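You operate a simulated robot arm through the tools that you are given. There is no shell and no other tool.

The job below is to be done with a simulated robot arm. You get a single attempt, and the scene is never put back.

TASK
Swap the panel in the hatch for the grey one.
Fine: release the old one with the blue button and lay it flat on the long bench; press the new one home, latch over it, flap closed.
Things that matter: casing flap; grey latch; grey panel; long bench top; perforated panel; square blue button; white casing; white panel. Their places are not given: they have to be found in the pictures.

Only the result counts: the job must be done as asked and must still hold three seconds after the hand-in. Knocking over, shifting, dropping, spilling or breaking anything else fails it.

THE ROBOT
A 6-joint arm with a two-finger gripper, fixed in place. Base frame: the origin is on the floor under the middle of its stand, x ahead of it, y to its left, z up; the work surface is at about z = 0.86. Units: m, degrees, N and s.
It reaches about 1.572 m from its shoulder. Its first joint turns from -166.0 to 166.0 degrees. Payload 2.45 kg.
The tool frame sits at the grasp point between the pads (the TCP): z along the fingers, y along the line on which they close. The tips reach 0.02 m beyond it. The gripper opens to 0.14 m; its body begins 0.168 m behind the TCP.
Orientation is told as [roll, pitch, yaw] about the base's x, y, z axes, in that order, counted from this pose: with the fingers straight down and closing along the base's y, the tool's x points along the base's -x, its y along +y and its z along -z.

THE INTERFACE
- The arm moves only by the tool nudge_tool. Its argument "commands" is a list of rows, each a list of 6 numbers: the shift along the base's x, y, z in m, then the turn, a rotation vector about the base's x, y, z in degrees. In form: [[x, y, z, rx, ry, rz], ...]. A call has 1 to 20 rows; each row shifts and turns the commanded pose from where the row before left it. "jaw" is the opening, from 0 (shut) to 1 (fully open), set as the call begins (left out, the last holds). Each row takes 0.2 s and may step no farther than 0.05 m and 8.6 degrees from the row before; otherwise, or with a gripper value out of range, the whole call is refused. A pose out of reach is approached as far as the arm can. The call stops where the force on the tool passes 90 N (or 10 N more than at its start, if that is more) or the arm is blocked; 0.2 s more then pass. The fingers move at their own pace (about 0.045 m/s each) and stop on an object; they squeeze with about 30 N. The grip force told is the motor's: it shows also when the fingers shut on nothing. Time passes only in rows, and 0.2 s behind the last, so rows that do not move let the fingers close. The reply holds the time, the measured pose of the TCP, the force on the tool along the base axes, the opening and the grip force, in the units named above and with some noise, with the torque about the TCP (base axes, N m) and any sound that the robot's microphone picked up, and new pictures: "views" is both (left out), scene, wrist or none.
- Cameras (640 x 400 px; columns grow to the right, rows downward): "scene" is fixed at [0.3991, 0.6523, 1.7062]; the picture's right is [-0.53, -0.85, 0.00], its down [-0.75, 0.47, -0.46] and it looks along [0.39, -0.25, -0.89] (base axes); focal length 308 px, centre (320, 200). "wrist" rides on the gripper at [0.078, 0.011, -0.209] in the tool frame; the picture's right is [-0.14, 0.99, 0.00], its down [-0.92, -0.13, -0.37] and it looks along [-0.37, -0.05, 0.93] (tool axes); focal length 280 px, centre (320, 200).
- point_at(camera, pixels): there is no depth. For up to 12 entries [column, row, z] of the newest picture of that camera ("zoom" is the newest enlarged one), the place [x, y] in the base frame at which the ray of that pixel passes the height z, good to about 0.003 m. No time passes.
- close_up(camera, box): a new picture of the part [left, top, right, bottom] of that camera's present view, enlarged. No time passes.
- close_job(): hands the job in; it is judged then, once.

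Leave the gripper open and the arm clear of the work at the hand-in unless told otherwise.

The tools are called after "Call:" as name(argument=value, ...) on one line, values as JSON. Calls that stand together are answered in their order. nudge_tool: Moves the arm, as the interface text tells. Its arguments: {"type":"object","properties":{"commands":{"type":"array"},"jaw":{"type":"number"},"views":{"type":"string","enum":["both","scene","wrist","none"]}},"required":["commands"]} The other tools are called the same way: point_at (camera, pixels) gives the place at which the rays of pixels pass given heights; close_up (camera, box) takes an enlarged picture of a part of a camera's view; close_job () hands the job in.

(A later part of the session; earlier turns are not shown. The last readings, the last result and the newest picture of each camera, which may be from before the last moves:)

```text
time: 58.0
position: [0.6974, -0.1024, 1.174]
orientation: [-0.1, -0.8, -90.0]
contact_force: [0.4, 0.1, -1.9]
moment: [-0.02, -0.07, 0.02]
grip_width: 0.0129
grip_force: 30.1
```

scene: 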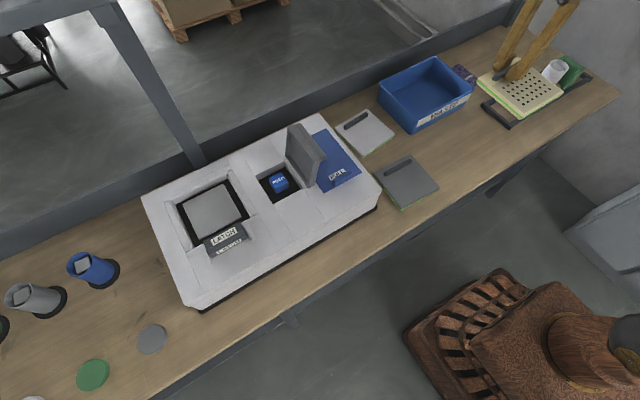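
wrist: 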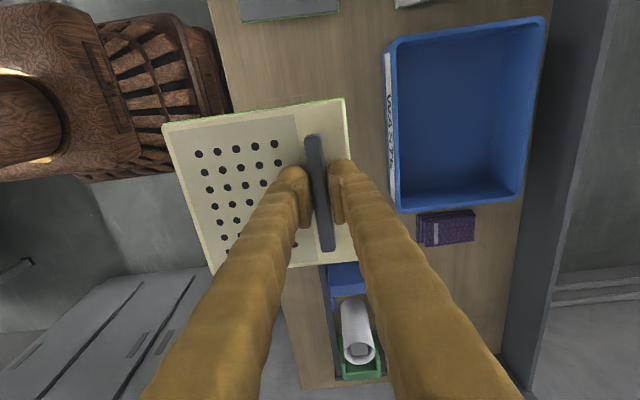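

The panel hovers over the free spot. I check bench front edge, bin side and grey panel limits around here before lowering.

Call:
point_at(camera="scene", pixels=[[545, 148, 0.86], [460, 207, 0.86], [500, 180, 0.86], [438, 186, 0.86], [401, 209, 0.86]])

Call:
point_at(camera="wrist", pixels=[[388, 50, 0.96], [397, 210, 0.96], [388, 50, 0.86], [397, 210, 0.86], [240, 20, 0.875], [338, 12, 0.875], [327, 265, 0.87], [225, 90, 0.86], [283, 320, 0.86]])

Call:
close_up(camera="scene", box=[360, 60, 620, 230])

```text
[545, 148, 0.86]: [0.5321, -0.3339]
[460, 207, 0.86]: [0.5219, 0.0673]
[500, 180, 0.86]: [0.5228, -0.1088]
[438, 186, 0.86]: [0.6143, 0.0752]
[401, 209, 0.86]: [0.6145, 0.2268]
```

```text
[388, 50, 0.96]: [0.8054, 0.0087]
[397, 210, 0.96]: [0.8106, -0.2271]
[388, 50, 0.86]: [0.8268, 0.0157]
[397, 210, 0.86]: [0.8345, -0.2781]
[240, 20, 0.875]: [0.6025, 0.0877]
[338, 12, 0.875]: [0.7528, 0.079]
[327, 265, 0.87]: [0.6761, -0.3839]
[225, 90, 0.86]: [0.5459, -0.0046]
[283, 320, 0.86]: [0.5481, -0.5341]
```

```text
2.35 times, centred on (490, 145) of scene
```

zoom: 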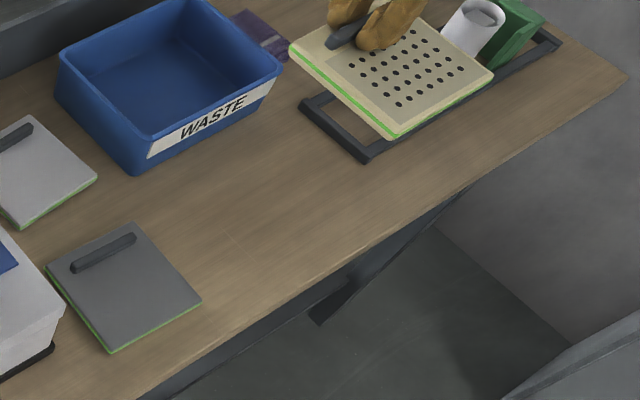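

The bench front edge is at x≈0.54 and the bin's side at x≈0.805, so I aim for the panel at x 0.60–0.75, y −0.175…−0.025 (TCP x 0.72). I lower to near the bench.

Call:
nudge_tool(commands=[[0.011, 0, -0.045, 0, 0, 0], [0.012, 0, -0.045, 0, 0, 0], [0, 0, -0.045, 0, 0, 0], [0, 0, -0.045, 0, 0, 0], [0, 0, -0.04, 0, 0, 0], [0, 0, -0.02, 0, 0, 0], [0, 0, 0, 0, 0, 0]], views="both")

```text
time: 59.6
position: [0.7254, -0.0997, 0.9309]
orientation: [-0.1, -0.9, -90.1]
contact_force: [0.5, 0.5, -1.0]
moment: [-0.01, -0.07, 0.01]
grip_width: 0.0129
grip_force: 29.8
```

scene: 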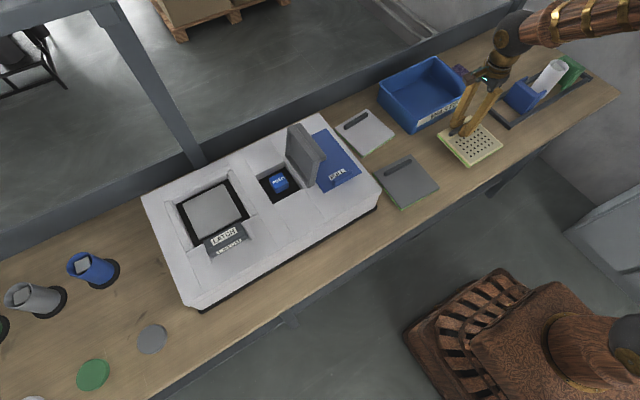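
wrist: 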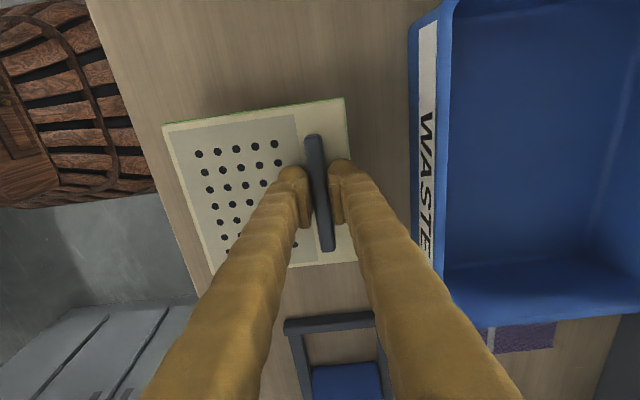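

The panel is just above the bench, clear of bin, rack and grey panel. I lower in small steps until I feel the bench.

Call:
nudge_tool(commands=[[0, 0, -0.01, 0, 0, 0], [0, 0, -0.01, 0, 0, 0]], views="none")

Call:
nudge_tool(commands=[[0, 0, -0.004, 0, 0, 0], [0, 0, -0.003, 0, 0, 0]], views="none")

Call:
nudge_tool(commands=[[0, 0, -0.003, 0, 0, 0]], views="none")

```text
time: 60.2
position: [0.7252, -0.1005, 0.9103]
orientation: [-0.1, -0.8, -90.0]
contact_force: [0.1, -0.2, -0.9]
moment: [-0.01, -0.09, 0.04]
grip_width: 0.0128
grip_force: 30.3
```

```text
time: 60.8
position: [0.7249, -0.0998, 0.9023]
orientation: [-0.1, -0.8, -90.0]
contact_force: [0.2, 0.8, -0.6]
moment: [-0.03, 0.01, 0.07]
grip_width: 0.013
grip_force: 29.8
```

```text
time: 61.2
position: [0.7252, -0.0998, 0.902]
orientation: [0.1, -0.8, -89.9]
contact_force: [-7.7, -7.1, 33.3]
moment: [0.01, 0.11, 0.05]
grip_width: 0.0128
grip_force: 30.1
```

The panel touches the bench at TCP z≈0.902. I relieve the pressure slightly and open the fingers.

Call:
nudge_tool(commands=[[0, 0, 0.002, 0, 0, 0], [0, 0, 0, 0, 0, 0]], views="none")

Call:
nudge_tool(commands=[[0, 0, 0, 0, 0, 0], [0, 0, 0, 0, 0, 0], [0, 0, 0, 0, 0, 0]], jaw=0.4, views="both")

```text
time: 61.8
position: [0.7236, -0.0988, 0.9019]
orientation: [-0.2, -0.8, -90.0]
contact_force: [2.1, 0.4, 2.6]
moment: [-0.05, -0.05, 0.03]
grip_width: 0.013
grip_force: 29.8
```

```text
time: 62.6
position: [0.7244, -0.0992, 0.9024]
orientation: [-0.1, -0.8, -90.0]
contact_force: [0.1, -0.5, 0.0]
moment: [0.02, -0.02, 0.02]
grip_width: 0.0559
grip_force: 0.1
```

scene: 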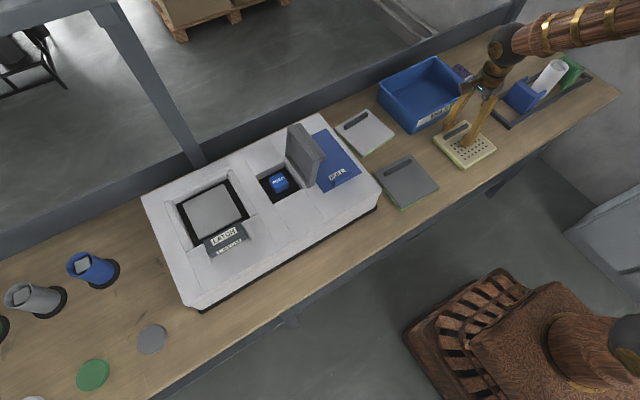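
wrist: 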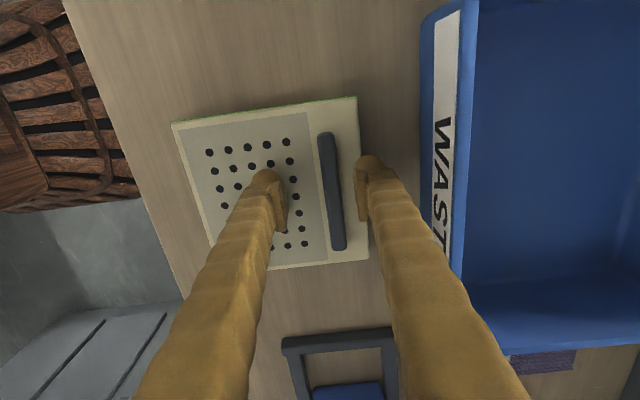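

The old panel lies on the bench. I rise straight up and check it with a clear view.

Call:
nudge_tool(commands=[[0, 0, 0.01, 0, 0, 0], [0, 0, 0.03, 0, 0, 0], [0, 0, 0.045, 0, 0, 0], [0, 0, 0.045, 0, 0, 0], [0, 0, 0.045, 0, 0, 0], [0, 0, 0.045, 0, 0, 0], [0, 0, 0, 0, 0, 0]], jaw=0.6, views="both")

```text
time: 64.2
position: [0.7237, -0.097, 1.1253]
orientation: [-0.1, -0.8, -89.9]
contact_force: [0.0, 0.2, 0.0]
moment: [0.02, 0.0, -0.02]
grip_width: 0.084
grip_force: 0.0
```

scene: 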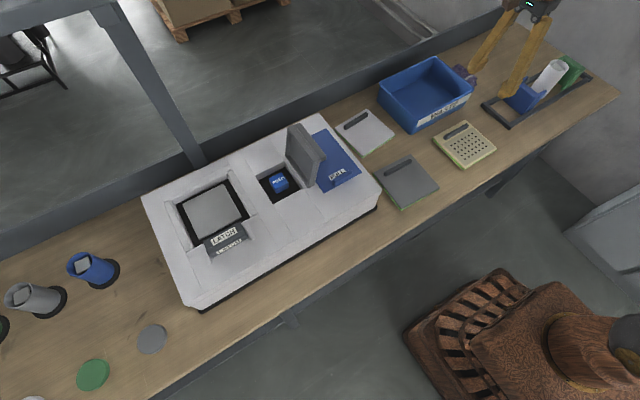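
wrist: 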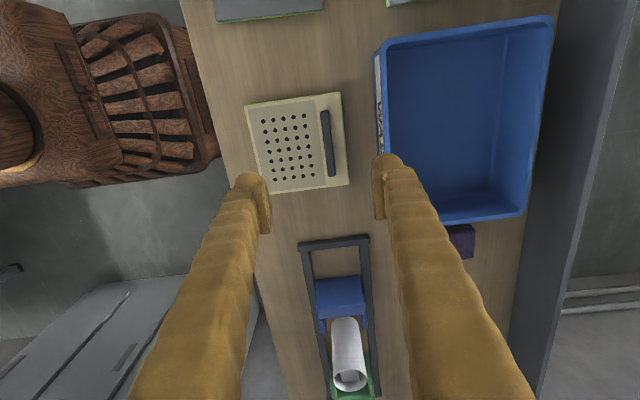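

The old panel lies flat at about (295,142) in the wrist view. Now I move over the grey panel to measure its handle and angle.

Call:
nudge_tool(commands=[[-0.003, 0.048, 0, 0, 0, 0], [-0.003, 0.048, 0, 0, 0, 0], [-0.003, 0.048, 0, 0, 0, 0], [-0.003, 0.048, 0, 0, 0, 0], [-0.003, 0.048, 0, 0, 0, 0], [-0.003, 0.048, 0, 0, 0, 0], [0, 0, 0, 0, 0, 0]], views="both")

```text
time: 65.8
position: [0.7089, 0.1874, 1.1218]
orientation: [-0.1, -0.8, -89.9]
contact_force: [-0.4, 1.0, 0.7]
moment: [0.0, 0.04, -0.02]
grip_width: 0.0838
grip_force: 0.1
```

scene: 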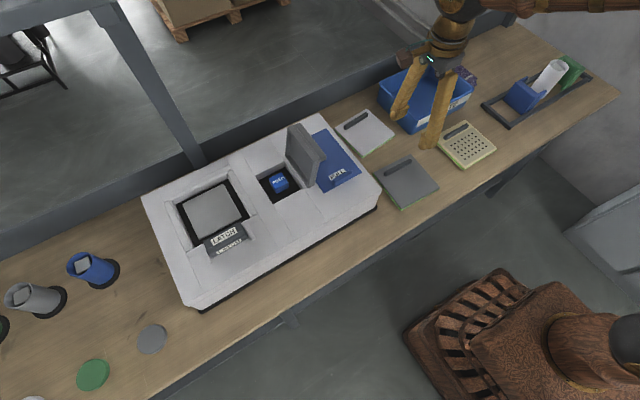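
wrist: 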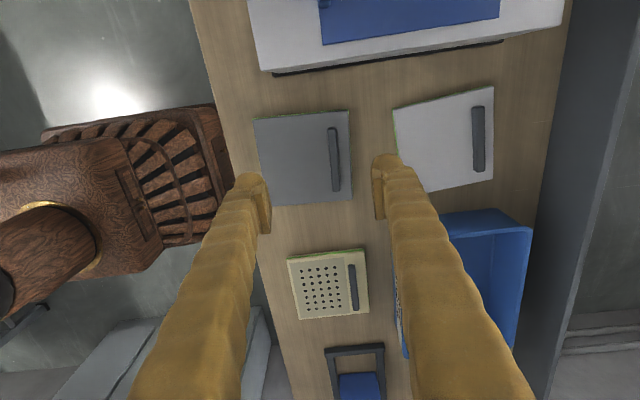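

Call:
close_up(camera="wrist", box=[240, 95, 370, 220])

Call:
close_up(camera="scene", box=[360, 120, 510, 220])

```text
3.20 times, centred on (305, 158) of wrist
```

zoom: 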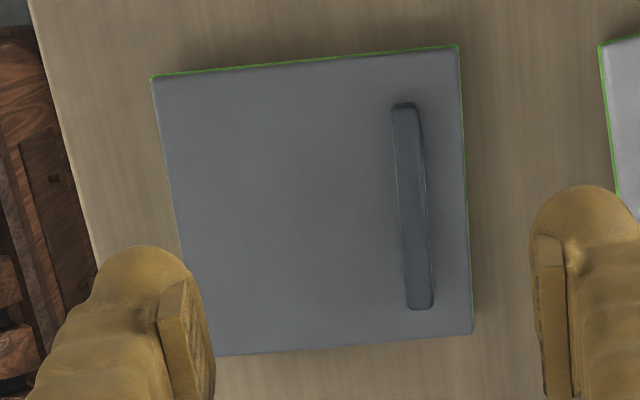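

```text
4.00 times, centred on (435, 170) of scene
```

zoom: 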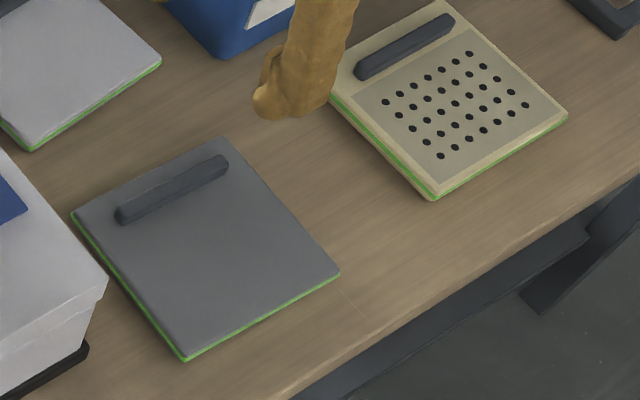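

I query the grey panel's corners and handle ends at their approximate heights, and the same for the perforated panel as a reference.

Call:
point_at(camera="wrist", pixels=[[252.5, 118.9, 0.875], [348.1, 109.6, 0.875], [352.8, 199.6, 0.875], [271.25, 207.1, 0.875], [331.6, 128.6, 0.89], [336.25, 191.1, 0.89], [331.6, 128.6, 0.9], [336.25, 191.1, 0.9]])

Call:
point_at(camera="scene", pixels=[[373, 174, 0.875], [411, 154.5, 0.875], [440, 188, 0.875], [401, 208.5, 0.875], [385, 173, 0.89], [410.5, 160, 0.89]])

```text
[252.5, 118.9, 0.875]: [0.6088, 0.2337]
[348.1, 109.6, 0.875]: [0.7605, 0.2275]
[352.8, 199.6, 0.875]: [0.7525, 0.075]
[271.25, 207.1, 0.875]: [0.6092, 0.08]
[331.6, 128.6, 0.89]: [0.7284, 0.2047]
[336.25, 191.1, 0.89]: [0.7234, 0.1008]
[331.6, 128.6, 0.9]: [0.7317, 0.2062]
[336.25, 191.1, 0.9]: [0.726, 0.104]
```

```text
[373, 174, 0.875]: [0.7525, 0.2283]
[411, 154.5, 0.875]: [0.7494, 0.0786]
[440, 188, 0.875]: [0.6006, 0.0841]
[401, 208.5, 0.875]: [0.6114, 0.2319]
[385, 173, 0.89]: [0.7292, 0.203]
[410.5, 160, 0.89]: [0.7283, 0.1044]
```

The grey panel is rotated about −2°, handle centre ≈ (0.727, 0.153). I align the gripper (−2° yaw, and level its small tilt), move over the handle and descend.

Call:
nudge_tool(commands=[[0.009, -0.017, -0.04, 0.8, 0, -2], [0.009, -0.017, -0.04, 0, 0, 0], [0, 0, -0.045, 0, 0, 0], [0, 0, -0.035, 0, 0, 0], [0, 0, -0.02, 0, 0, 0], [0, 0, 0, 0, 0, 0]], jaw=0.3, views="both")

```text
time: 67.2
position: [0.7244, 0.1548, 0.9433]
orientation: [-0.1, 0.0, -92.0]
contact_force: [-0.4, -0.5, -0.7]
moment: [0.03, 0.0, 0.01]
grip_width: 0.0422
grip_force: 0.1
```

scene: 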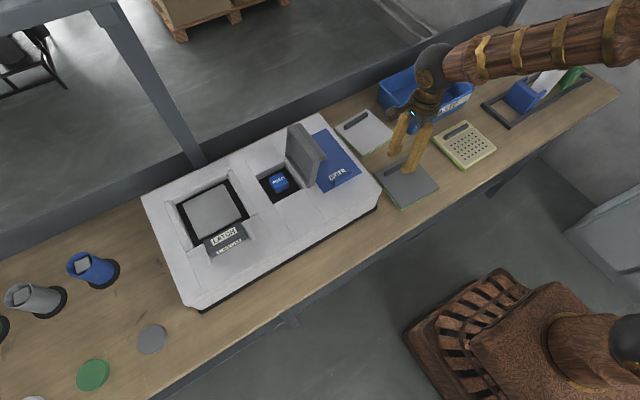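
wrist: 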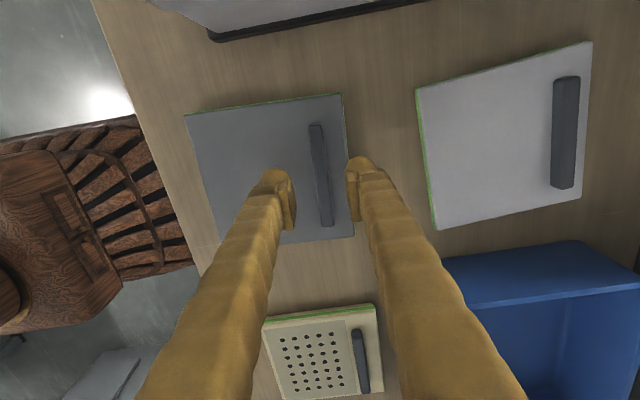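

The handle at (321,175) is centred between the fingers. I descend in small steps until the tips touch the panel.

Call:
nudge_tool(commands=[[0, 0, -0.015, 0, 0, 0], [0, 0, -0.01, 0, 0, 0]], views="none")

Call:
nudge_tool(commands=[[0, 0, -0.004, 0, 0, 0], [0, 0, -0.004, 0, 0, 0]], views="none")

Call:
nudge_tool(commands=[[0, 0, -0.003, 0, 0, 0]], views="none")

Call:
nudge_tool(commands=[[0, 0, -0.002, 0, 0, 0]], views="none")

```text
time: 67.8
position: [0.7238, 0.1548, 0.9185]
orientation: [-0.3, 0.0, -91.9]
contact_force: [-0.1, -0.2, 0.1]
moment: [-0.01, 0.02, 0.0]
grip_width: 0.0419
grip_force: 0.1
```

```text
time: 68.4
position: [0.7237, 0.1556, 0.9102]
orientation: [-0.1, 0.0, -92.0]
contact_force: [0.3, -0.6, 0.4]
moment: [-0.02, -0.01, -0.01]
grip_width: 0.0421
grip_force: 0.1
```

```text
time: 68.8
position: [0.7224, 0.1547, 0.9063]
orientation: [0.0, 0.0, -92.0]
contact_force: [0.0, -0.2, -0.1]
moment: [0.01, 0.0, 0.0]
grip_width: 0.0422
grip_force: 0.0
```

```text
time: 69.2
position: [0.7236, 0.1548, 0.9054]
orientation: [-0.1, -0.1, -92.0]
contact_force: [-0.8, 0.3, -0.3]
moment: [-0.02, 0.01, 0.02]
grip_width: 0.042
grip_force: 0.1
```

No contact yet (tips ≈0.885). I continue in 2 mm steps.

Call:
nudge_tool(commands=[[0.002, 0, -0.002, 0, 0, 0]], views="none")

Call:
nudge_tool(commands=[[0, 0, -0.002, 0, 0, 0]], views="none")

Call:
nudge_tool(commands=[[0, 0, -0.002, 0, 0, 0]], views="none")

Call:
nudge_tool(commands=[[0, 0, -0.002, 0, 0, 0]], views="wrist")

```text
time: 69.6
position: [0.7263, 0.1546, 0.9029]
orientation: [-0.1, 0.0, -91.9]
contact_force: [0.9, -0.2, 0.2]
moment: [-0.01, -0.01, 0.0]
grip_width: 0.0421
grip_force: 0.0
```

```text
time: 70.0
position: [0.7253, 0.1546, 0.9029]
orientation: [-0.1, 0.0, -92.0]
contact_force: [-1.1, 1.7, 6.8]
moment: [0.03, 0.21, -0.06]
grip_width: 0.0423
grip_force: 0.3
```

```text
time: 70.4
position: [0.7254, 0.1553, 0.9019]
orientation: [0.0, 0.1, -92.0]
contact_force: [-0.8, 4.4, 44.3]
moment: [0.11, 1.42, -0.13]
grip_width: 0.044
grip_force: 1.2
```

```text
time: 70.9
position: [0.7276, 0.155, 0.9018]
orientation: [0.2, 0.1, -92.0]
contact_force: [-5.4, 0.1, 18.9]
moment: [0.05, 0.75, 0.02]
grip_width: 0.0461
grip_force: 3.2
stopped in row 1: the force on the tool passed its limit at 95 N (the readings are from after the stop); the commanded pose is now the measured one
```

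wrist: 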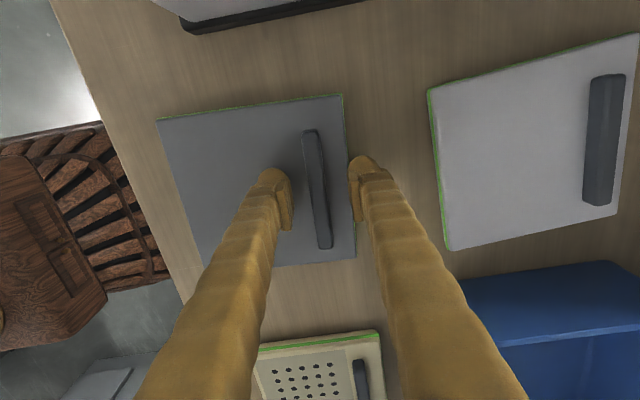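

The −x finger met the panel at tip height ≈0.882. I lift 1.5 mm and close on the handle.

Call:
nudge_tool(commands=[[0, 0, 0.0018, 0, 0, 0], [0, 0, 0, 0, 0, 0], [0, 0, 0, 0, 0, 0], [0, 0, 0, 0, 0, 0]], jaw=0, views="wrist")

```text
time: 71.9
position: [0.7262, 0.155, 0.9027]
orientation: [0.3, 0.1, -92.0]
contact_force: [0.3, -1.1, -1.8]
moment: [-0.03, 0.01, -0.01]
grip_width: 0.0133
grip_force: 29.6
```

wrist: 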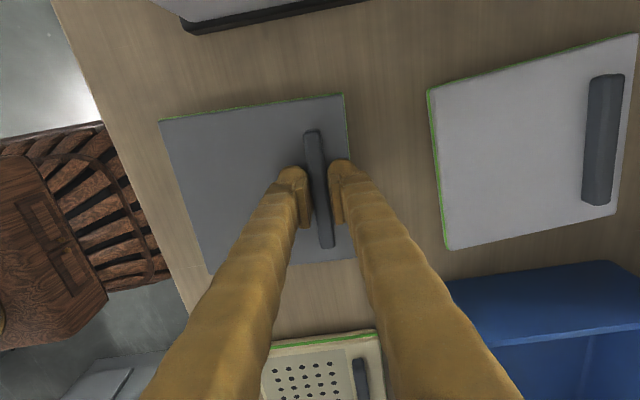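

The handle is gripped. I lift the grey panel, correct its yaw by +2°, and move it up to transport height.

Call:
nudge_tool(commands=[[0, 0, 0.01, 0, 0, 0], [0, 0, 0.03, 0, 0, 0], [0, 0, 0.045, 0, 0, 0], [0, 0, 0.045, 0, 0, 0], [-0.01, 0, 0.045, 0, 0, 1], [-0.01, 0, 0.045, 0, 0, 1], [-0.006, 0, 0.045, 0, 0, 0], [0, 0, 0, 0, 0, 0]], views="both")

```text
time: 73.7
position: [0.7036, 0.1512, 1.1679]
orientation: [0.2, 0.2, -90.1]
contact_force: [-0.6, -0.7, -2.3]
moment: [0.05, -0.07, -0.03]
grip_width: 0.0127
grip_force: 30.3
```

scene: 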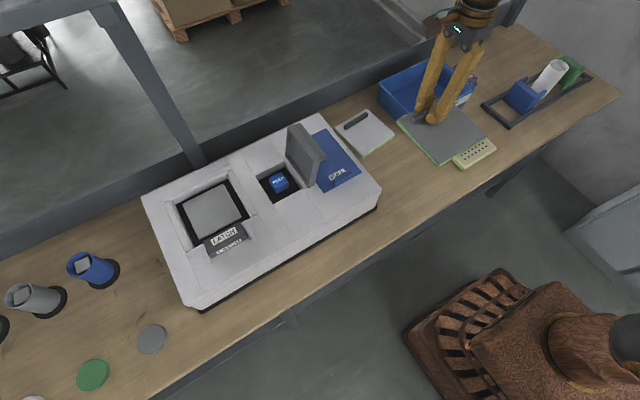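
wrist: 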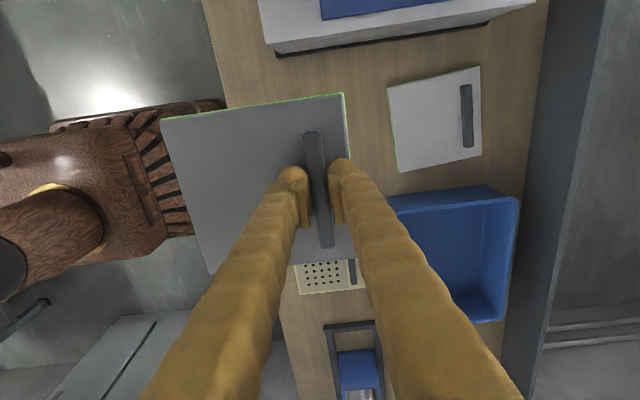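

The grey panel is held level. I carry it along +y at x≈0.70, in front of the open flap, to the hatch's y.

Call:
nudge_tool(commands=[[0, 0.0463, 0, 0, 0, 0], [0, 0.0463, 0, 0, 0, 0], [0, 0.0463, 0, 0, 0, 0], [0, 0.0463, 0, 0, 0, 0], [0, 0.0463, 0, 0, 0, 0], [0, 0.0463, 0, 0, 0, 0], [0, 0.0463, 0, 0, 0, 0], [0, 0.0463, 0, 0, 0, 0], [0, 0.0463, 0, 0, 0, 0], [0, 0.0463, 0, 0, 0, 0], [0, 0.0463, 0, 0, 0, 0], [0, 0.0463, 0, 0, 0, 0], [0, 0, 0, 0, 0, 0]], views="both")

```text
time: 76.5
position: [0.7001, 0.7094, 1.166]
orientation: [0.1, 0.1, -90.0]
contact_force: [0.0, -0.5, -0.9]
moment: [0.01, -0.1, 0.02]
grip_width: 0.0129
grip_force: 30.2
```

scene: 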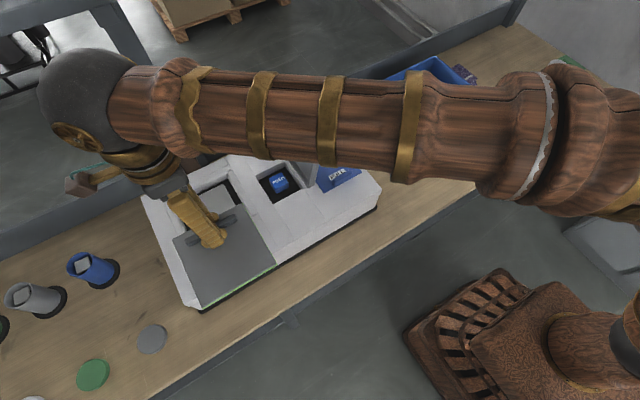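
wrist: 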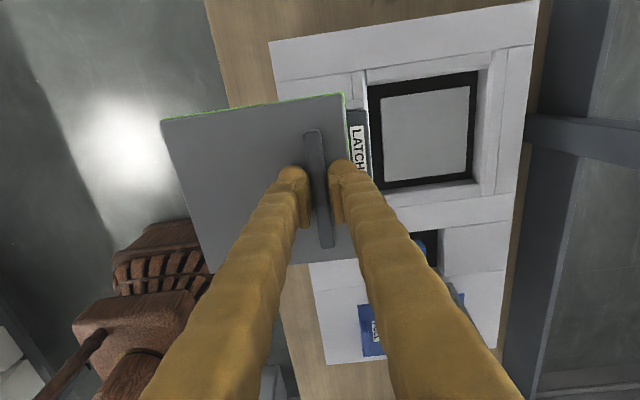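

The hatch opening is visible at about (423,128). I enlarge it and measure its corners to aim the insertion.

Call:
close_up(camera="wrist", box=[350, 55, 510, 205])

Call:
close_up(camera="wrist", box=[150, 80, 370, 280])

```text
2.67 times, centred on (430, 130) of wrist
```

zoom: 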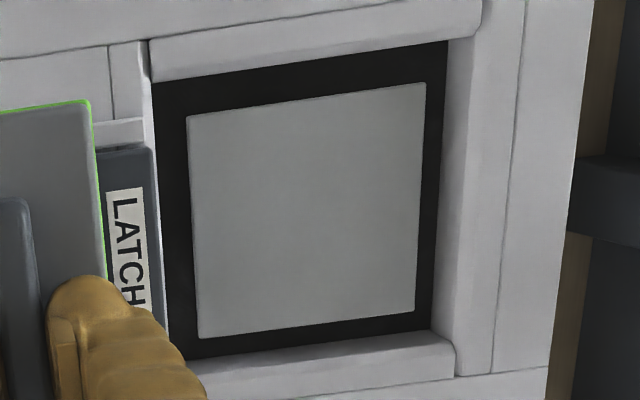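

```text
2.00 times, centred on (260, 180) of wrist
```

zoom: 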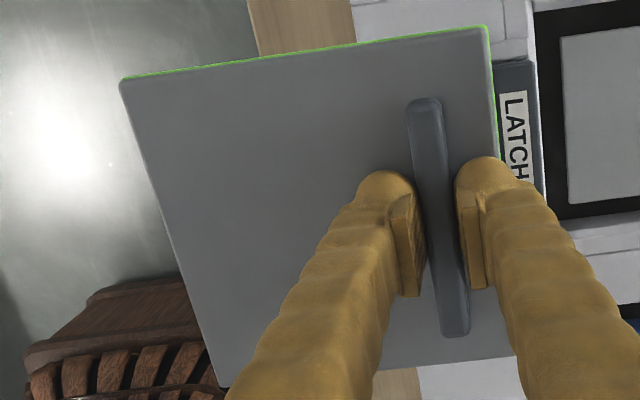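

I query the hatch opening's corners and the held panel's corners (panel top at about z 1.146).

Call:
point_at(camera="wrist", pixels=[[367, 86.9, 0.98], [477.6, 70.75, 0.98], [471.25, 178, 0.98], [373.75, 189.25, 0.98], [367, 86.9, 0.96], [477.6, 70.75, 0.96], [471.25, 178, 0.96], [373.75, 189.25, 0.96]])

Call:
point_at(camera="wrist", pixels=[[160, 121, 1.146], [343.5, 93.5, 1.146], [356.5, 258.5, 1.146], [211, 274, 1.146], [313, 131, 1.155], [327, 247, 1.155]])

```text
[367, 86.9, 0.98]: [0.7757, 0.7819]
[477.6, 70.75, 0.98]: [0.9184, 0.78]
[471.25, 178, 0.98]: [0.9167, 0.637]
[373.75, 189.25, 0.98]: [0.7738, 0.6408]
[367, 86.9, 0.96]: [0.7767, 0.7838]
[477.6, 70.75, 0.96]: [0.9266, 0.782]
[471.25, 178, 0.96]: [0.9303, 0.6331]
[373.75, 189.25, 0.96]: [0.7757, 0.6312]
```

```text
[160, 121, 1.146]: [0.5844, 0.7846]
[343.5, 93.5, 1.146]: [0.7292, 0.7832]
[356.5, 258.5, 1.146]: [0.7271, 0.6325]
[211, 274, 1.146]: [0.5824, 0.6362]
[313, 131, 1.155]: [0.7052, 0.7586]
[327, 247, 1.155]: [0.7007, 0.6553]
```

The hatch centre comes out at ≈ (0.852, 0.706) and the panel centre sits ≈0.045 m behind the TCP in x, so the TCP target is ≈ (0.898, 0.707). I move there in reverse of the extraction path, staying above the latch.

Call:
nudge_tool(commands=[[0.035, 0, -0.01, 0, 0, 0], [0.04, 0, -0.01, 0, 0, 0], [0.04, 0, -0.015, 0, 0, 0], [0.04, 0, -0.015, 0, 0, 0], [0.035, -0.001, -0.02, 0, 0, 0], [0.008, -0.001, -0.02, 0, 0, 0], [0, 0, 0, 0, 0, 0]], views="both")

```text
time: 78.1
position: [0.8991, 0.7107, 1.0751]
orientation: [0.2, 0.1, -90.0]
contact_force: [-0.5, 0.2, -1.8]
moment: [-0.04, -0.06, -0.01]
grip_width: 0.013
grip_force: 29.8
```

scene: 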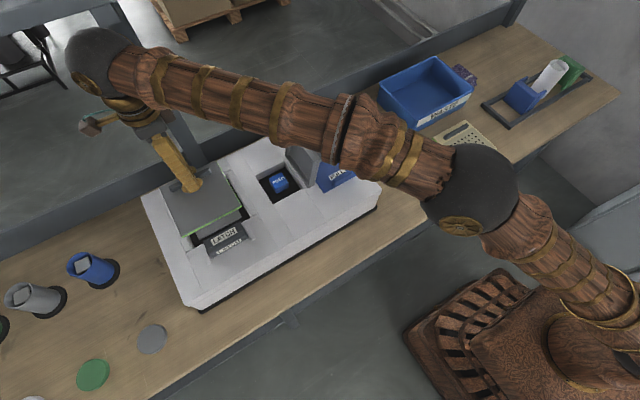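
wrist: 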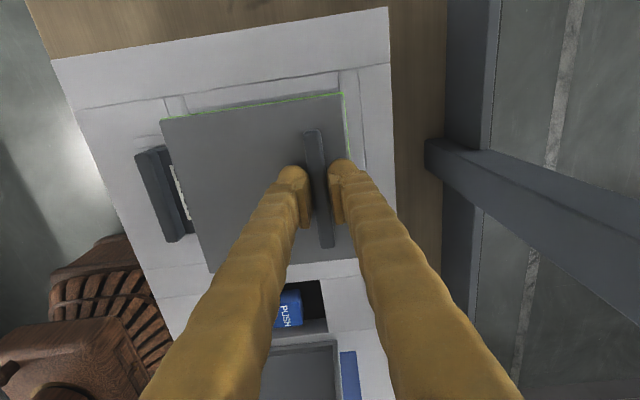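

The panel is above the hatch. Comparing with the old panel's picture, this one sits ~2–3 mm more toward +y in the grip. I take close-ups to check alignment before lowering.

Call:
close_up(camera="wrist", box=[140, 70, 380, 290])

Call:
close_up(camera="scene", box=[150, 150, 270, 260])

```text
1.82 times, centred on (260, 180) of wrist
```

zoom: 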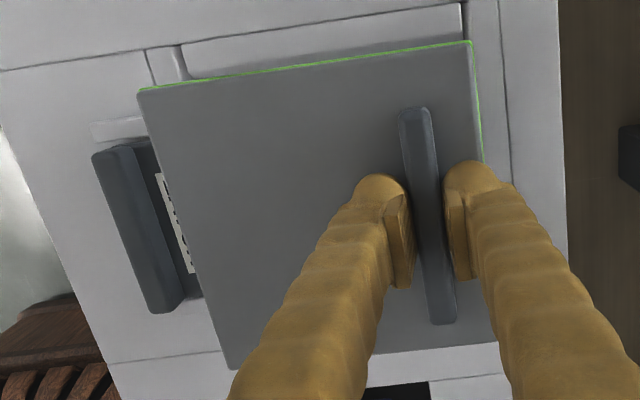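

```text
3.64 times, centred on (210, 205) of scene
```

zoom: 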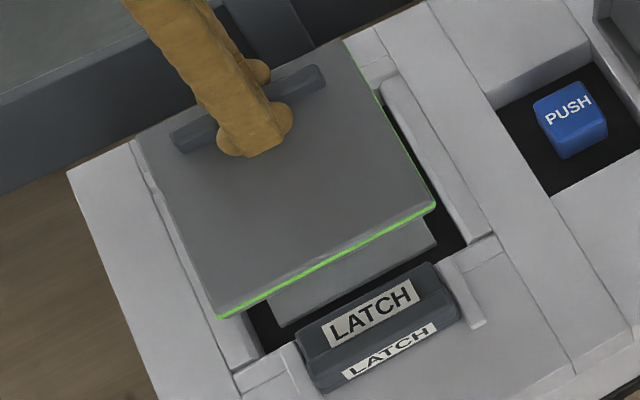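

The panel edge runs parallel to the hatch frame. I shift −3 mm in y and lower it toward the opening, watching forces.

Call:
nudge_tool(commands=[[0, -0.003, -0.01, 0, 0, 0], [0, 0, -0.01, 0, 0, 0], [0, 0, -0.01, 0, 0, 0], [0, 0, -0.008, 0, 0, 0]], views="both")

```text
time: 79.1
position: [0.9002, 0.7047, 1.0399]
orientation: [0.2, 0.1, -90.0]
contact_force: [-0.7, -0.5, -1.9]
moment: [0.0, -0.09, -0.02]
grip_width: 0.0129
grip_force: 29.7
```

scene: 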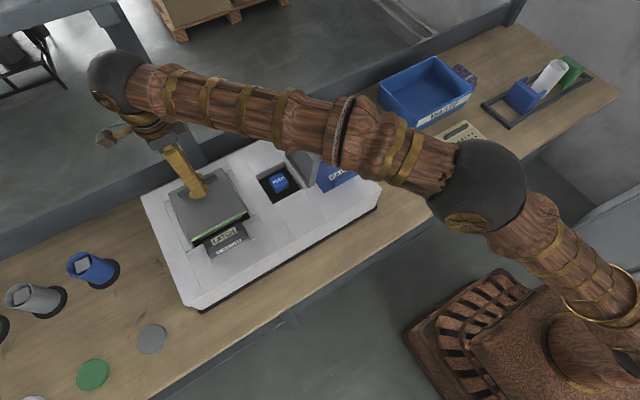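
wrist: 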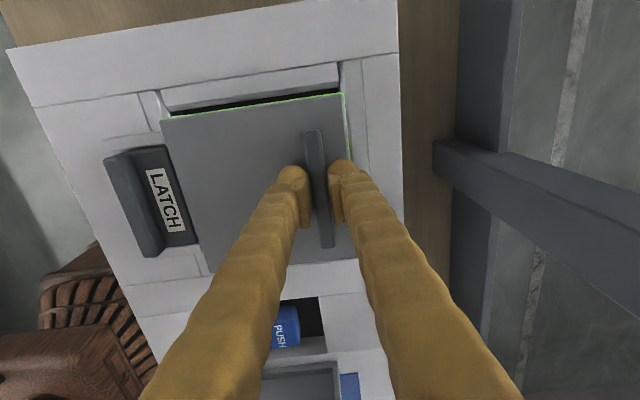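

Lowering further; next check at TCP z≈1.02, to compare directly with the picture taken when the old panel came out.

Call:
nudge_tool(commands=[[0, 0, -0.008, 0, 0, 0], [0, 0, -0.006, 0, 0, 0], [0, 0, -0.004, 0, 0, 0]], views="both")

Call:
close_up(camera="wrist", box=[140, 60, 380, 290])

Call:
close_up(camera="scene", box=[150, 150, 270, 260])

```text
time: 79.9
position: [0.9004, 0.7053, 1.0202]
orientation: [0.2, 0.2, -90.0]
contact_force: [0.5, 0.1, -1.7]
moment: [0.01, -0.08, 0.02]
grip_width: 0.013
grip_force: 30.2
```

scene: 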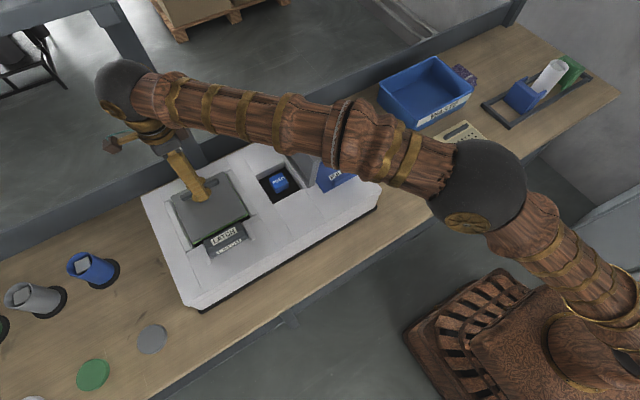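
wrist: 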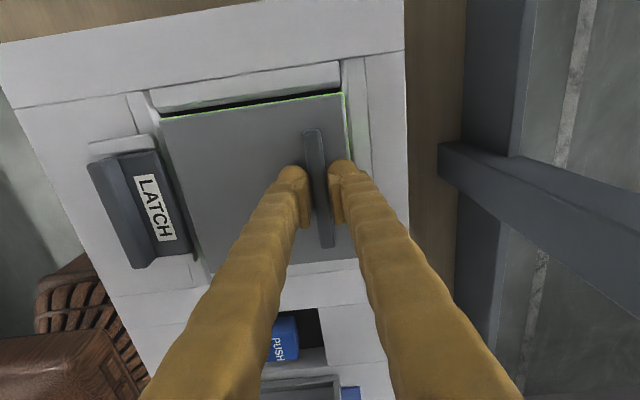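

```text
1.74 times, centred on (260, 175) of wrist
```

zoom: 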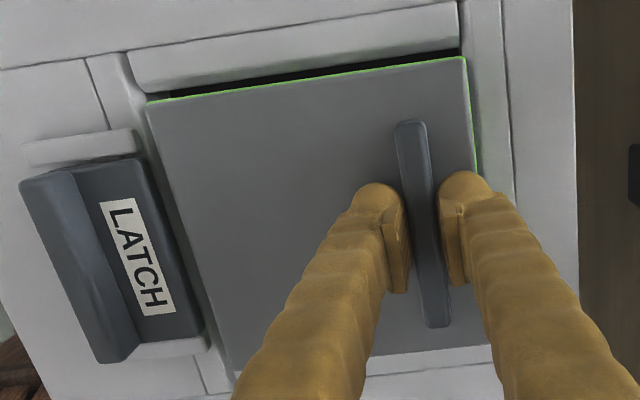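

```text
3.64 times, centred on (210, 205) of scene
```

zoom: 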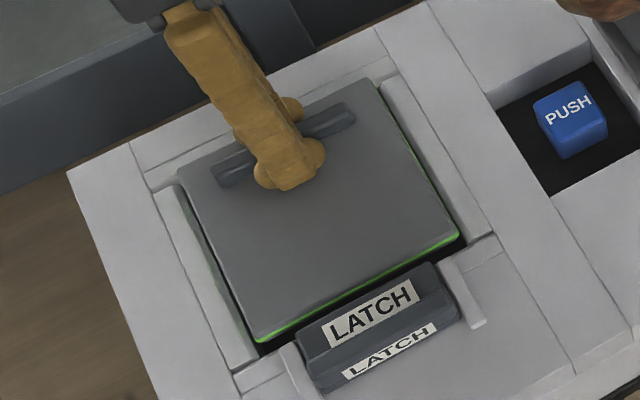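

I query where the held panel's corners are now, at top height ≈1.0, to compare with the hatch centre (0.852, 0.706).

Call:
point_at(camera="scene", pixels=[[247.9, 213.8, 1.0], [192.1, 243.5, 1.0], [225.1, 172, 1.0], [171, 197.3, 1.0]])

Call:
point_at(camera="wrist", pixels=[[159, 118, 1.0], [344, 93, 1.0], [357, 258, 1.0], [209, 273, 1.0], [152, 89, 0.98], [340, 62, 0.98], [155, 110, 0.98], [340, 88, 0.98]])

Call:
close_up(camera="wrist", box=[130, 60, 240, 150])

Call:
close_up(camera="wrist", box=[280, 60, 390, 150])

Call:
close_up(camera="wrist", box=[170, 200, 280, 300])

```text
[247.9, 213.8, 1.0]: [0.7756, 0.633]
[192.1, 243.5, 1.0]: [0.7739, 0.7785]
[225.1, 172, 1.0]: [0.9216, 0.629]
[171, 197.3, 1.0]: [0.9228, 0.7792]
```

```text
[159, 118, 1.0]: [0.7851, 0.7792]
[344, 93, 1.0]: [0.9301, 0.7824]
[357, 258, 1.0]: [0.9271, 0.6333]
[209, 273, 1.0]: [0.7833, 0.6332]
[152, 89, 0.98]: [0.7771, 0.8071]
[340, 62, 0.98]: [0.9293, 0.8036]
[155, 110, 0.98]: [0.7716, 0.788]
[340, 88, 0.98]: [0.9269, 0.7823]
```

```text
4.44 times, centred on (185, 105) of wrist
```

zoom: 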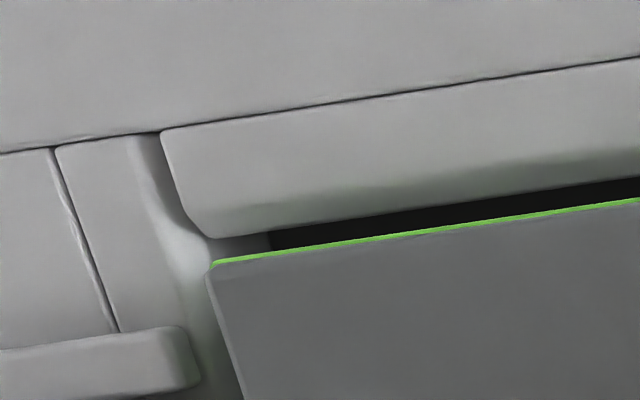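

```text
4.44 times, centred on (335, 105) of wrist
```

zoom: 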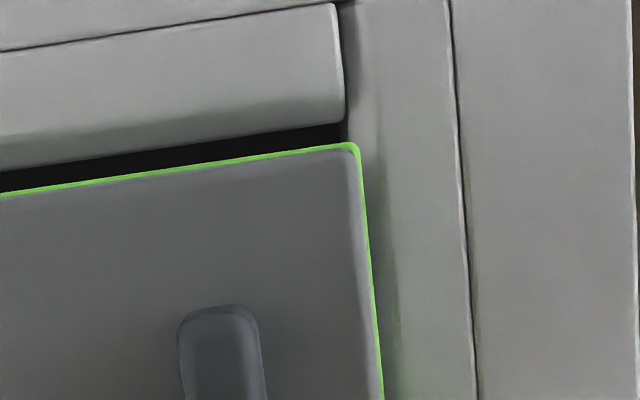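

```text
4.00 times, centred on (225, 250) of wrist
```

zoom: 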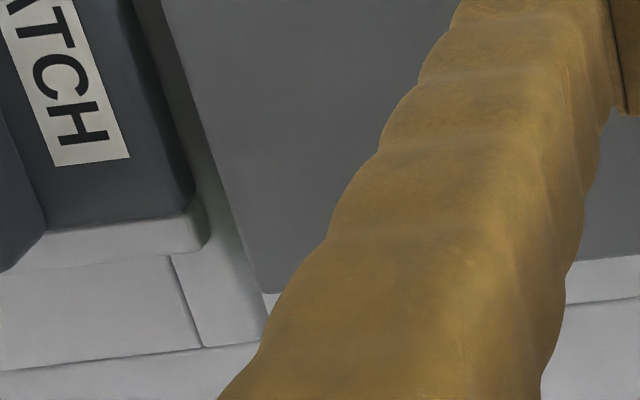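

The frame edges are sloped lead-ins, and the averaged panel centre (0.8525, 0.706) matches the hatch. I keep lowering in small steps, reading the force each time.

Call:
nudge_tool(commands=[[0, 0, -0.004, 0, 0, 0], [0, 0, -0.004, 0, 0, 0]], views="none")

Call:
nudge_tool(commands=[[0, 0, -0.004, 0, 0, 0]], views="none")

Call:
nudge_tool(commands=[[0, 0, -0.003, 0, 0, 0]], views="wrist")

```text
time: 80.5
position: [0.8986, 0.7065, 1.0138]
orientation: [0.3, 0.2, -90.0]
contact_force: [0.8, 2.1, 4.3]
moment: [-0.25, -0.04, 0.03]
grip_width: 0.0129
grip_force: 29.6
```

```text
time: 80.9
position: [0.8993, 0.7056, 1.0108]
orientation: [0.3, 0.1, -90.1]
contact_force: [-0.9, 0.5, 6.1]
moment: [0.02, 0.05, 0.0]
grip_width: 0.0129
grip_force: 30.1
```

```text
time: 81.3
position: [0.8984, 0.7056, 1.0059]
orientation: [0.2, 0.1, -89.9]
contact_force: [0.1, -0.2, -0.9]
moment: [0.04, -0.09, -0.04]
grip_width: 0.013
grip_force: 29.7
```

wrist: 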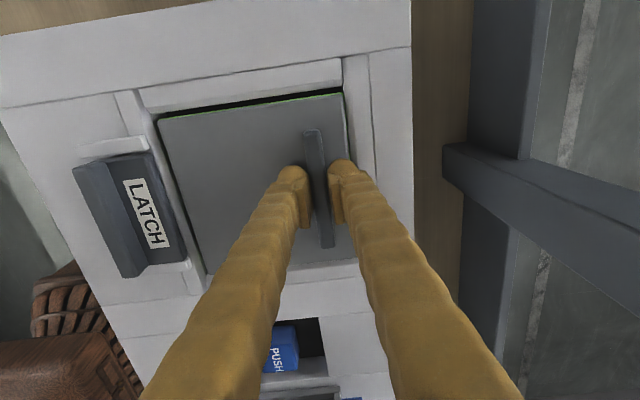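

It brushed the lead-in and slipped into the opening (force back to just the panel's weight). I continue down until it resists.

Call:
nudge_tool(commands=[[0, 0, -0.003, 0, 0, 0]], views="none")

Call:
nudge_tool(commands=[[0, 0, -0.003, 0, 0, 0]], views="none")

Call:
nudge_tool(commands=[[0, 0, -0.002, 0, 0, 0]], views="both")

```text
time: 81.7
position: [0.8993, 0.7049, 1.0041]
orientation: [0.3, 0.3, -90.0]
contact_force: [-2.7, -0.6, 10.1]
moment: [-0.29, 0.06, -0.03]
grip_width: 0.0129
grip_force: 30.7
```

```text
time: 82.1
position: [0.9009, 0.7059, 1.0041]
orientation: [0.4, 0.3, -90.0]
contact_force: [-7.4, -4.8, 36.4]
moment: [-0.18, 0.26, 0.01]
grip_width: 0.0133
grip_force: 30.5
```

```text
time: 82.5
position: [0.899, 0.7055, 1.0037]
orientation: [0.4, 0.3, -89.9]
contact_force: [-2.4, -2.7, 65.0]
moment: [-0.22, 0.42, 0.07]
grip_width: 0.0128
grip_force: 30.2
```

scene: 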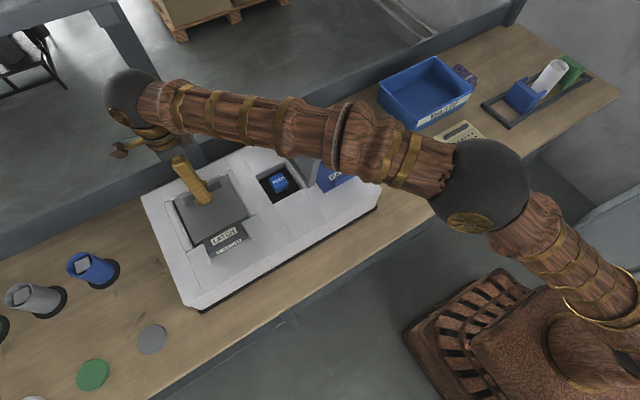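
wrist: 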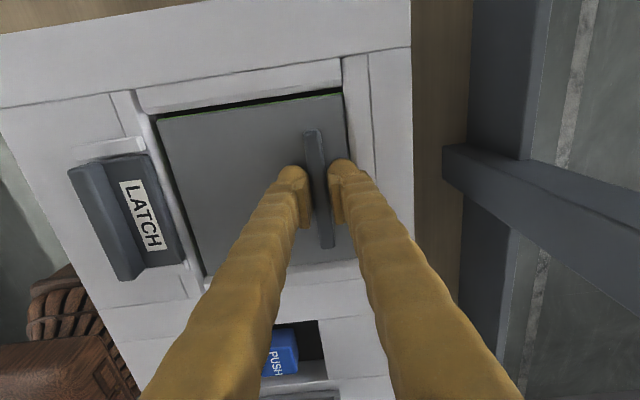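

The panel rests at the same height as the released old one (TCP 1.004); pressing at the handle end only gives 65 N without a click. I release the handle, and will press at the panel's centre instead.

Call:
nudge_tool(commands=[[0, 0, 0.0045, 0, 0, 0], [0, 0, 0, 0, 0, 0]], views="none")

Call:
nudge_tool(commands=[[0, 0, 0, 0, 0, 0], [0, 0, 0, 0, 0, 0], [0, 0, 0, 0, 0, 0]], jaw=0.3, views="wrist")

```text
time: 83.1
position: [0.9, 0.7053, 1.0037]
orientation: [0.2, 0.2, -90.1]
contact_force: [11.7, 6.4, 47.3]
moment: [0.5, 0.08, -0.21]
grip_width: 0.0129
grip_force: 30.4
```

```text
time: 83.9
position: [0.8994, 0.7048, 1.0037]
orientation: [0.2, 0.2, -90.1]
contact_force: [8.6, -4.2, 48.1]
moment: [-0.19, 0.38, 0.12]
grip_width: 0.0299
grip_force: 0.1
```

wrist: 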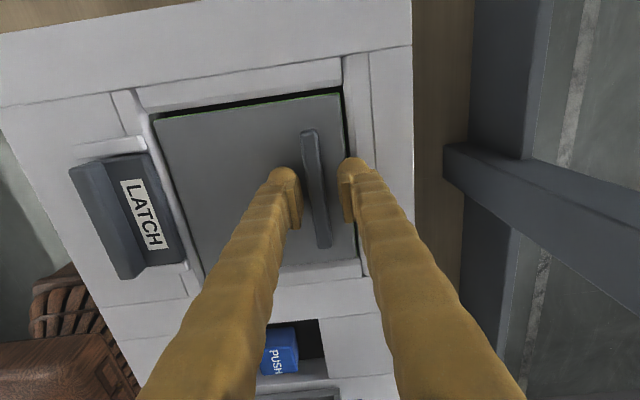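

Still 48 N of contact, so the commanded height is lower than measured. I rise fully off the panel to z≈1.06, closing the fingers afterwards, and shift to the panel centre.

Call:
nudge_tool(commands=[[0, 0, 0.005, 0, 0, 0], [0, 0, 0.01, 0, 0, 0], [0, 0, 0.02, 0, 0, 0], [0, 0, 0.02, 0, 0, 0]], views="wrist")

```text
time: 84.9
position: [0.8997, 0.7029, 1.0568]
orientation: [0.2, 0.1, -90.0]
contact_force: [0.0, 0.2, 0.9]
moment: [0.0, 0.05, 0.02]
grip_width: 0.0422
grip_force: 0.1
```

wrist: 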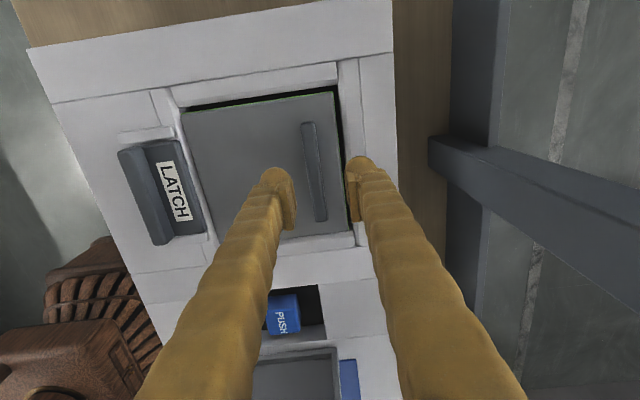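

The grey panel sits in the opening, slightly proud. I close the fingers and move over the panel's centre (x≈0.852).

Call:
nudge_tool(commands=[[-0.024, 0.001, 0, 0, 0, 0], [-0.024, 0.001, 0, 0, 0, 0], [0, 0, -0.02, 0, 0, 0], [0, 0, -0.015, 0, 0, 0], [0, 0, 0, 0, 0, 0]], jaw=0, views="both")

```text
time: 86.1
position: [0.8493, 0.706, 1.0226]
orientation: [0.2, 0.1, -90.0]
contact_force: [0.2, -0.1, 0.0]
moment: [0.0, 0.0, -0.01]
grip_width: 0.0
grip_force: 29.3
```

scene: 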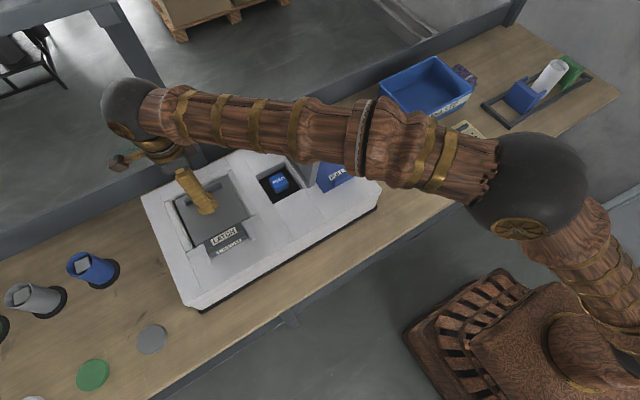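
wrist: 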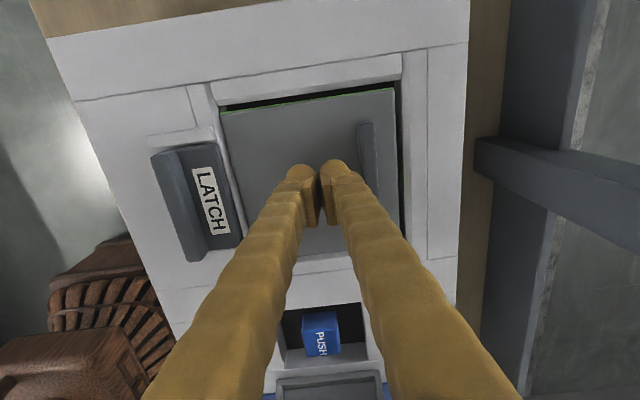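

The closed fingers are above the panel's centre, tips ≈1.003. I press down in steps, listening for the click.

Call:
nudge_tool(commands=[[0, 0, -0.01, 0, 0, 0], [0, 0, -0.004, 0, 0, 0], [0, 0, -0.003, 0, 0, 0]], views="none")

Call:
nudge_tool(commands=[[0, 0, -0.003, 0, 0, 0], [0, 0, 0, 0, 0, 0]], views="none")

```text
time: 86.9
position: [0.8503, 0.7066, 1.0042]
orientation: [0.1, 0.1, -90.0]
contact_force: [-0.3, 0.5, -1.0]
moment: [0.0, -0.04, 0.01]
grip_width: 0.0
grip_force: 29.2
```

```text
time: 87.5
position: [0.8502, 0.7073, 1.0039]
orientation: [0.3, 0.2, -90.0]
contact_force: [-3.4, -1.8, 17.3]
moment: [-0.06, 0.08, 0.02]
grip_width: 0.0061
grip_force: 29.6
```

Contact at tips ≈0.983. I press harder in 2–3 mm steps.

Call:
nudge_tool(commands=[[0, 0, -0.003, 0, 0, 0]], views="none")

Call:
nudge_tool(commands=[[0, 0, -0.002, 0, 0, 0]], views="none")

```text
time: 87.9
position: [0.8501, 0.7074, 1.0035]
orientation: [0.3, 0.3, -90.0]
contact_force: [-15.0, -5.8, 46.7]
moment: [-0.22, 0.39, -0.02]
grip_width: 0.006
grip_force: 29.3
```

```text
time: 88.3
position: [0.8511, 0.709, 1.0025]
orientation: [0.5, 0.2, -89.9]
contact_force: [-17.8, -8.4, 70.9]
moment: [-0.36, 0.56, 0.03]
grip_width: 0.006
grip_force: 29.4
```

71 N and no movement. Before pressing harder I look closely at how the panel sits in the opening.

Call:
nudge_tool(commands=[[0, 0, 0.01, 0, 0, 0], [0, 0, 0.02, 0, 0, 0], [-0.03, 0, 0.04, 0, 0, 0], [-0.04, 0, 0.03, 0, 0, 0], [-0.04, 0.02, 0.02, 0, 0, 0], [-0.04, 0.02, 0.02, 0, 0, 0], [0, 0, 0, 0, 0, 0]], jaw=1, views="both")

Call:
close_up(camera="wrist", box=[280, 60, 520, 230])

Call:
close_up(camera="scene", box=[150, 160, 270, 260])

```text
time: 89.9
position: [0.6975, 0.7469, 1.1367]
orientation: [0.2, 0.1, -90.0]
contact_force: [-0.7, -1.0, 0.4]
moment: [-0.02, 0.0, -0.03]
grip_width: 0.1401
grip_force: 0.0
```

scene: 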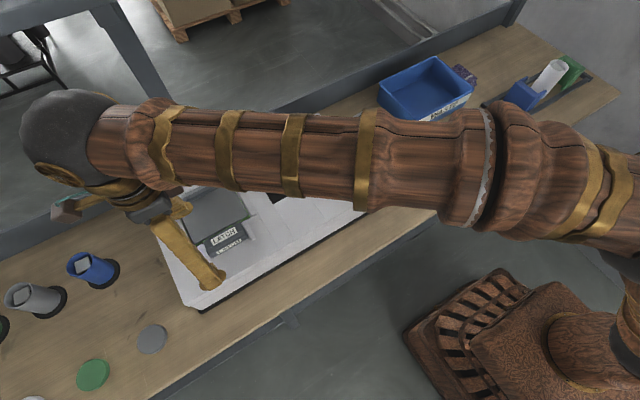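
wrist: 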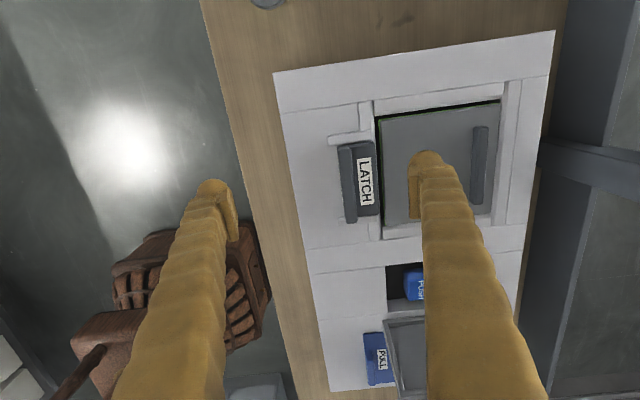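

```text
2.35 times, centred on (400, 145) of wrist
```

zoom: 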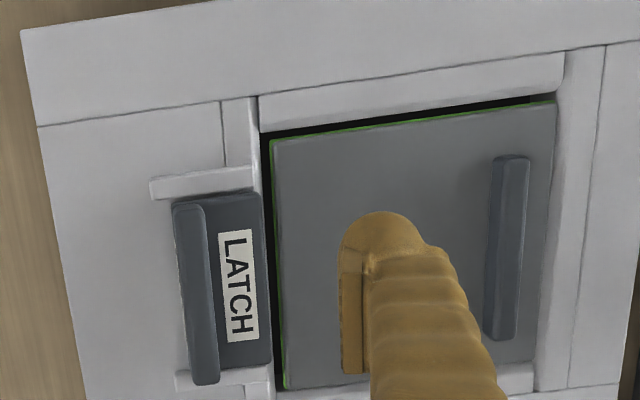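

```text
4.00 times, centred on (210, 210) of scene
```

zoom: 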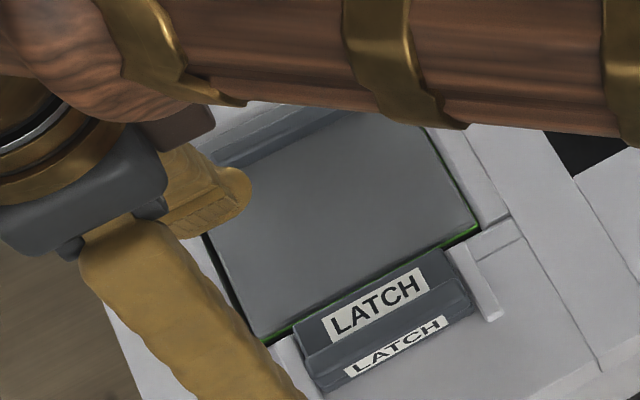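

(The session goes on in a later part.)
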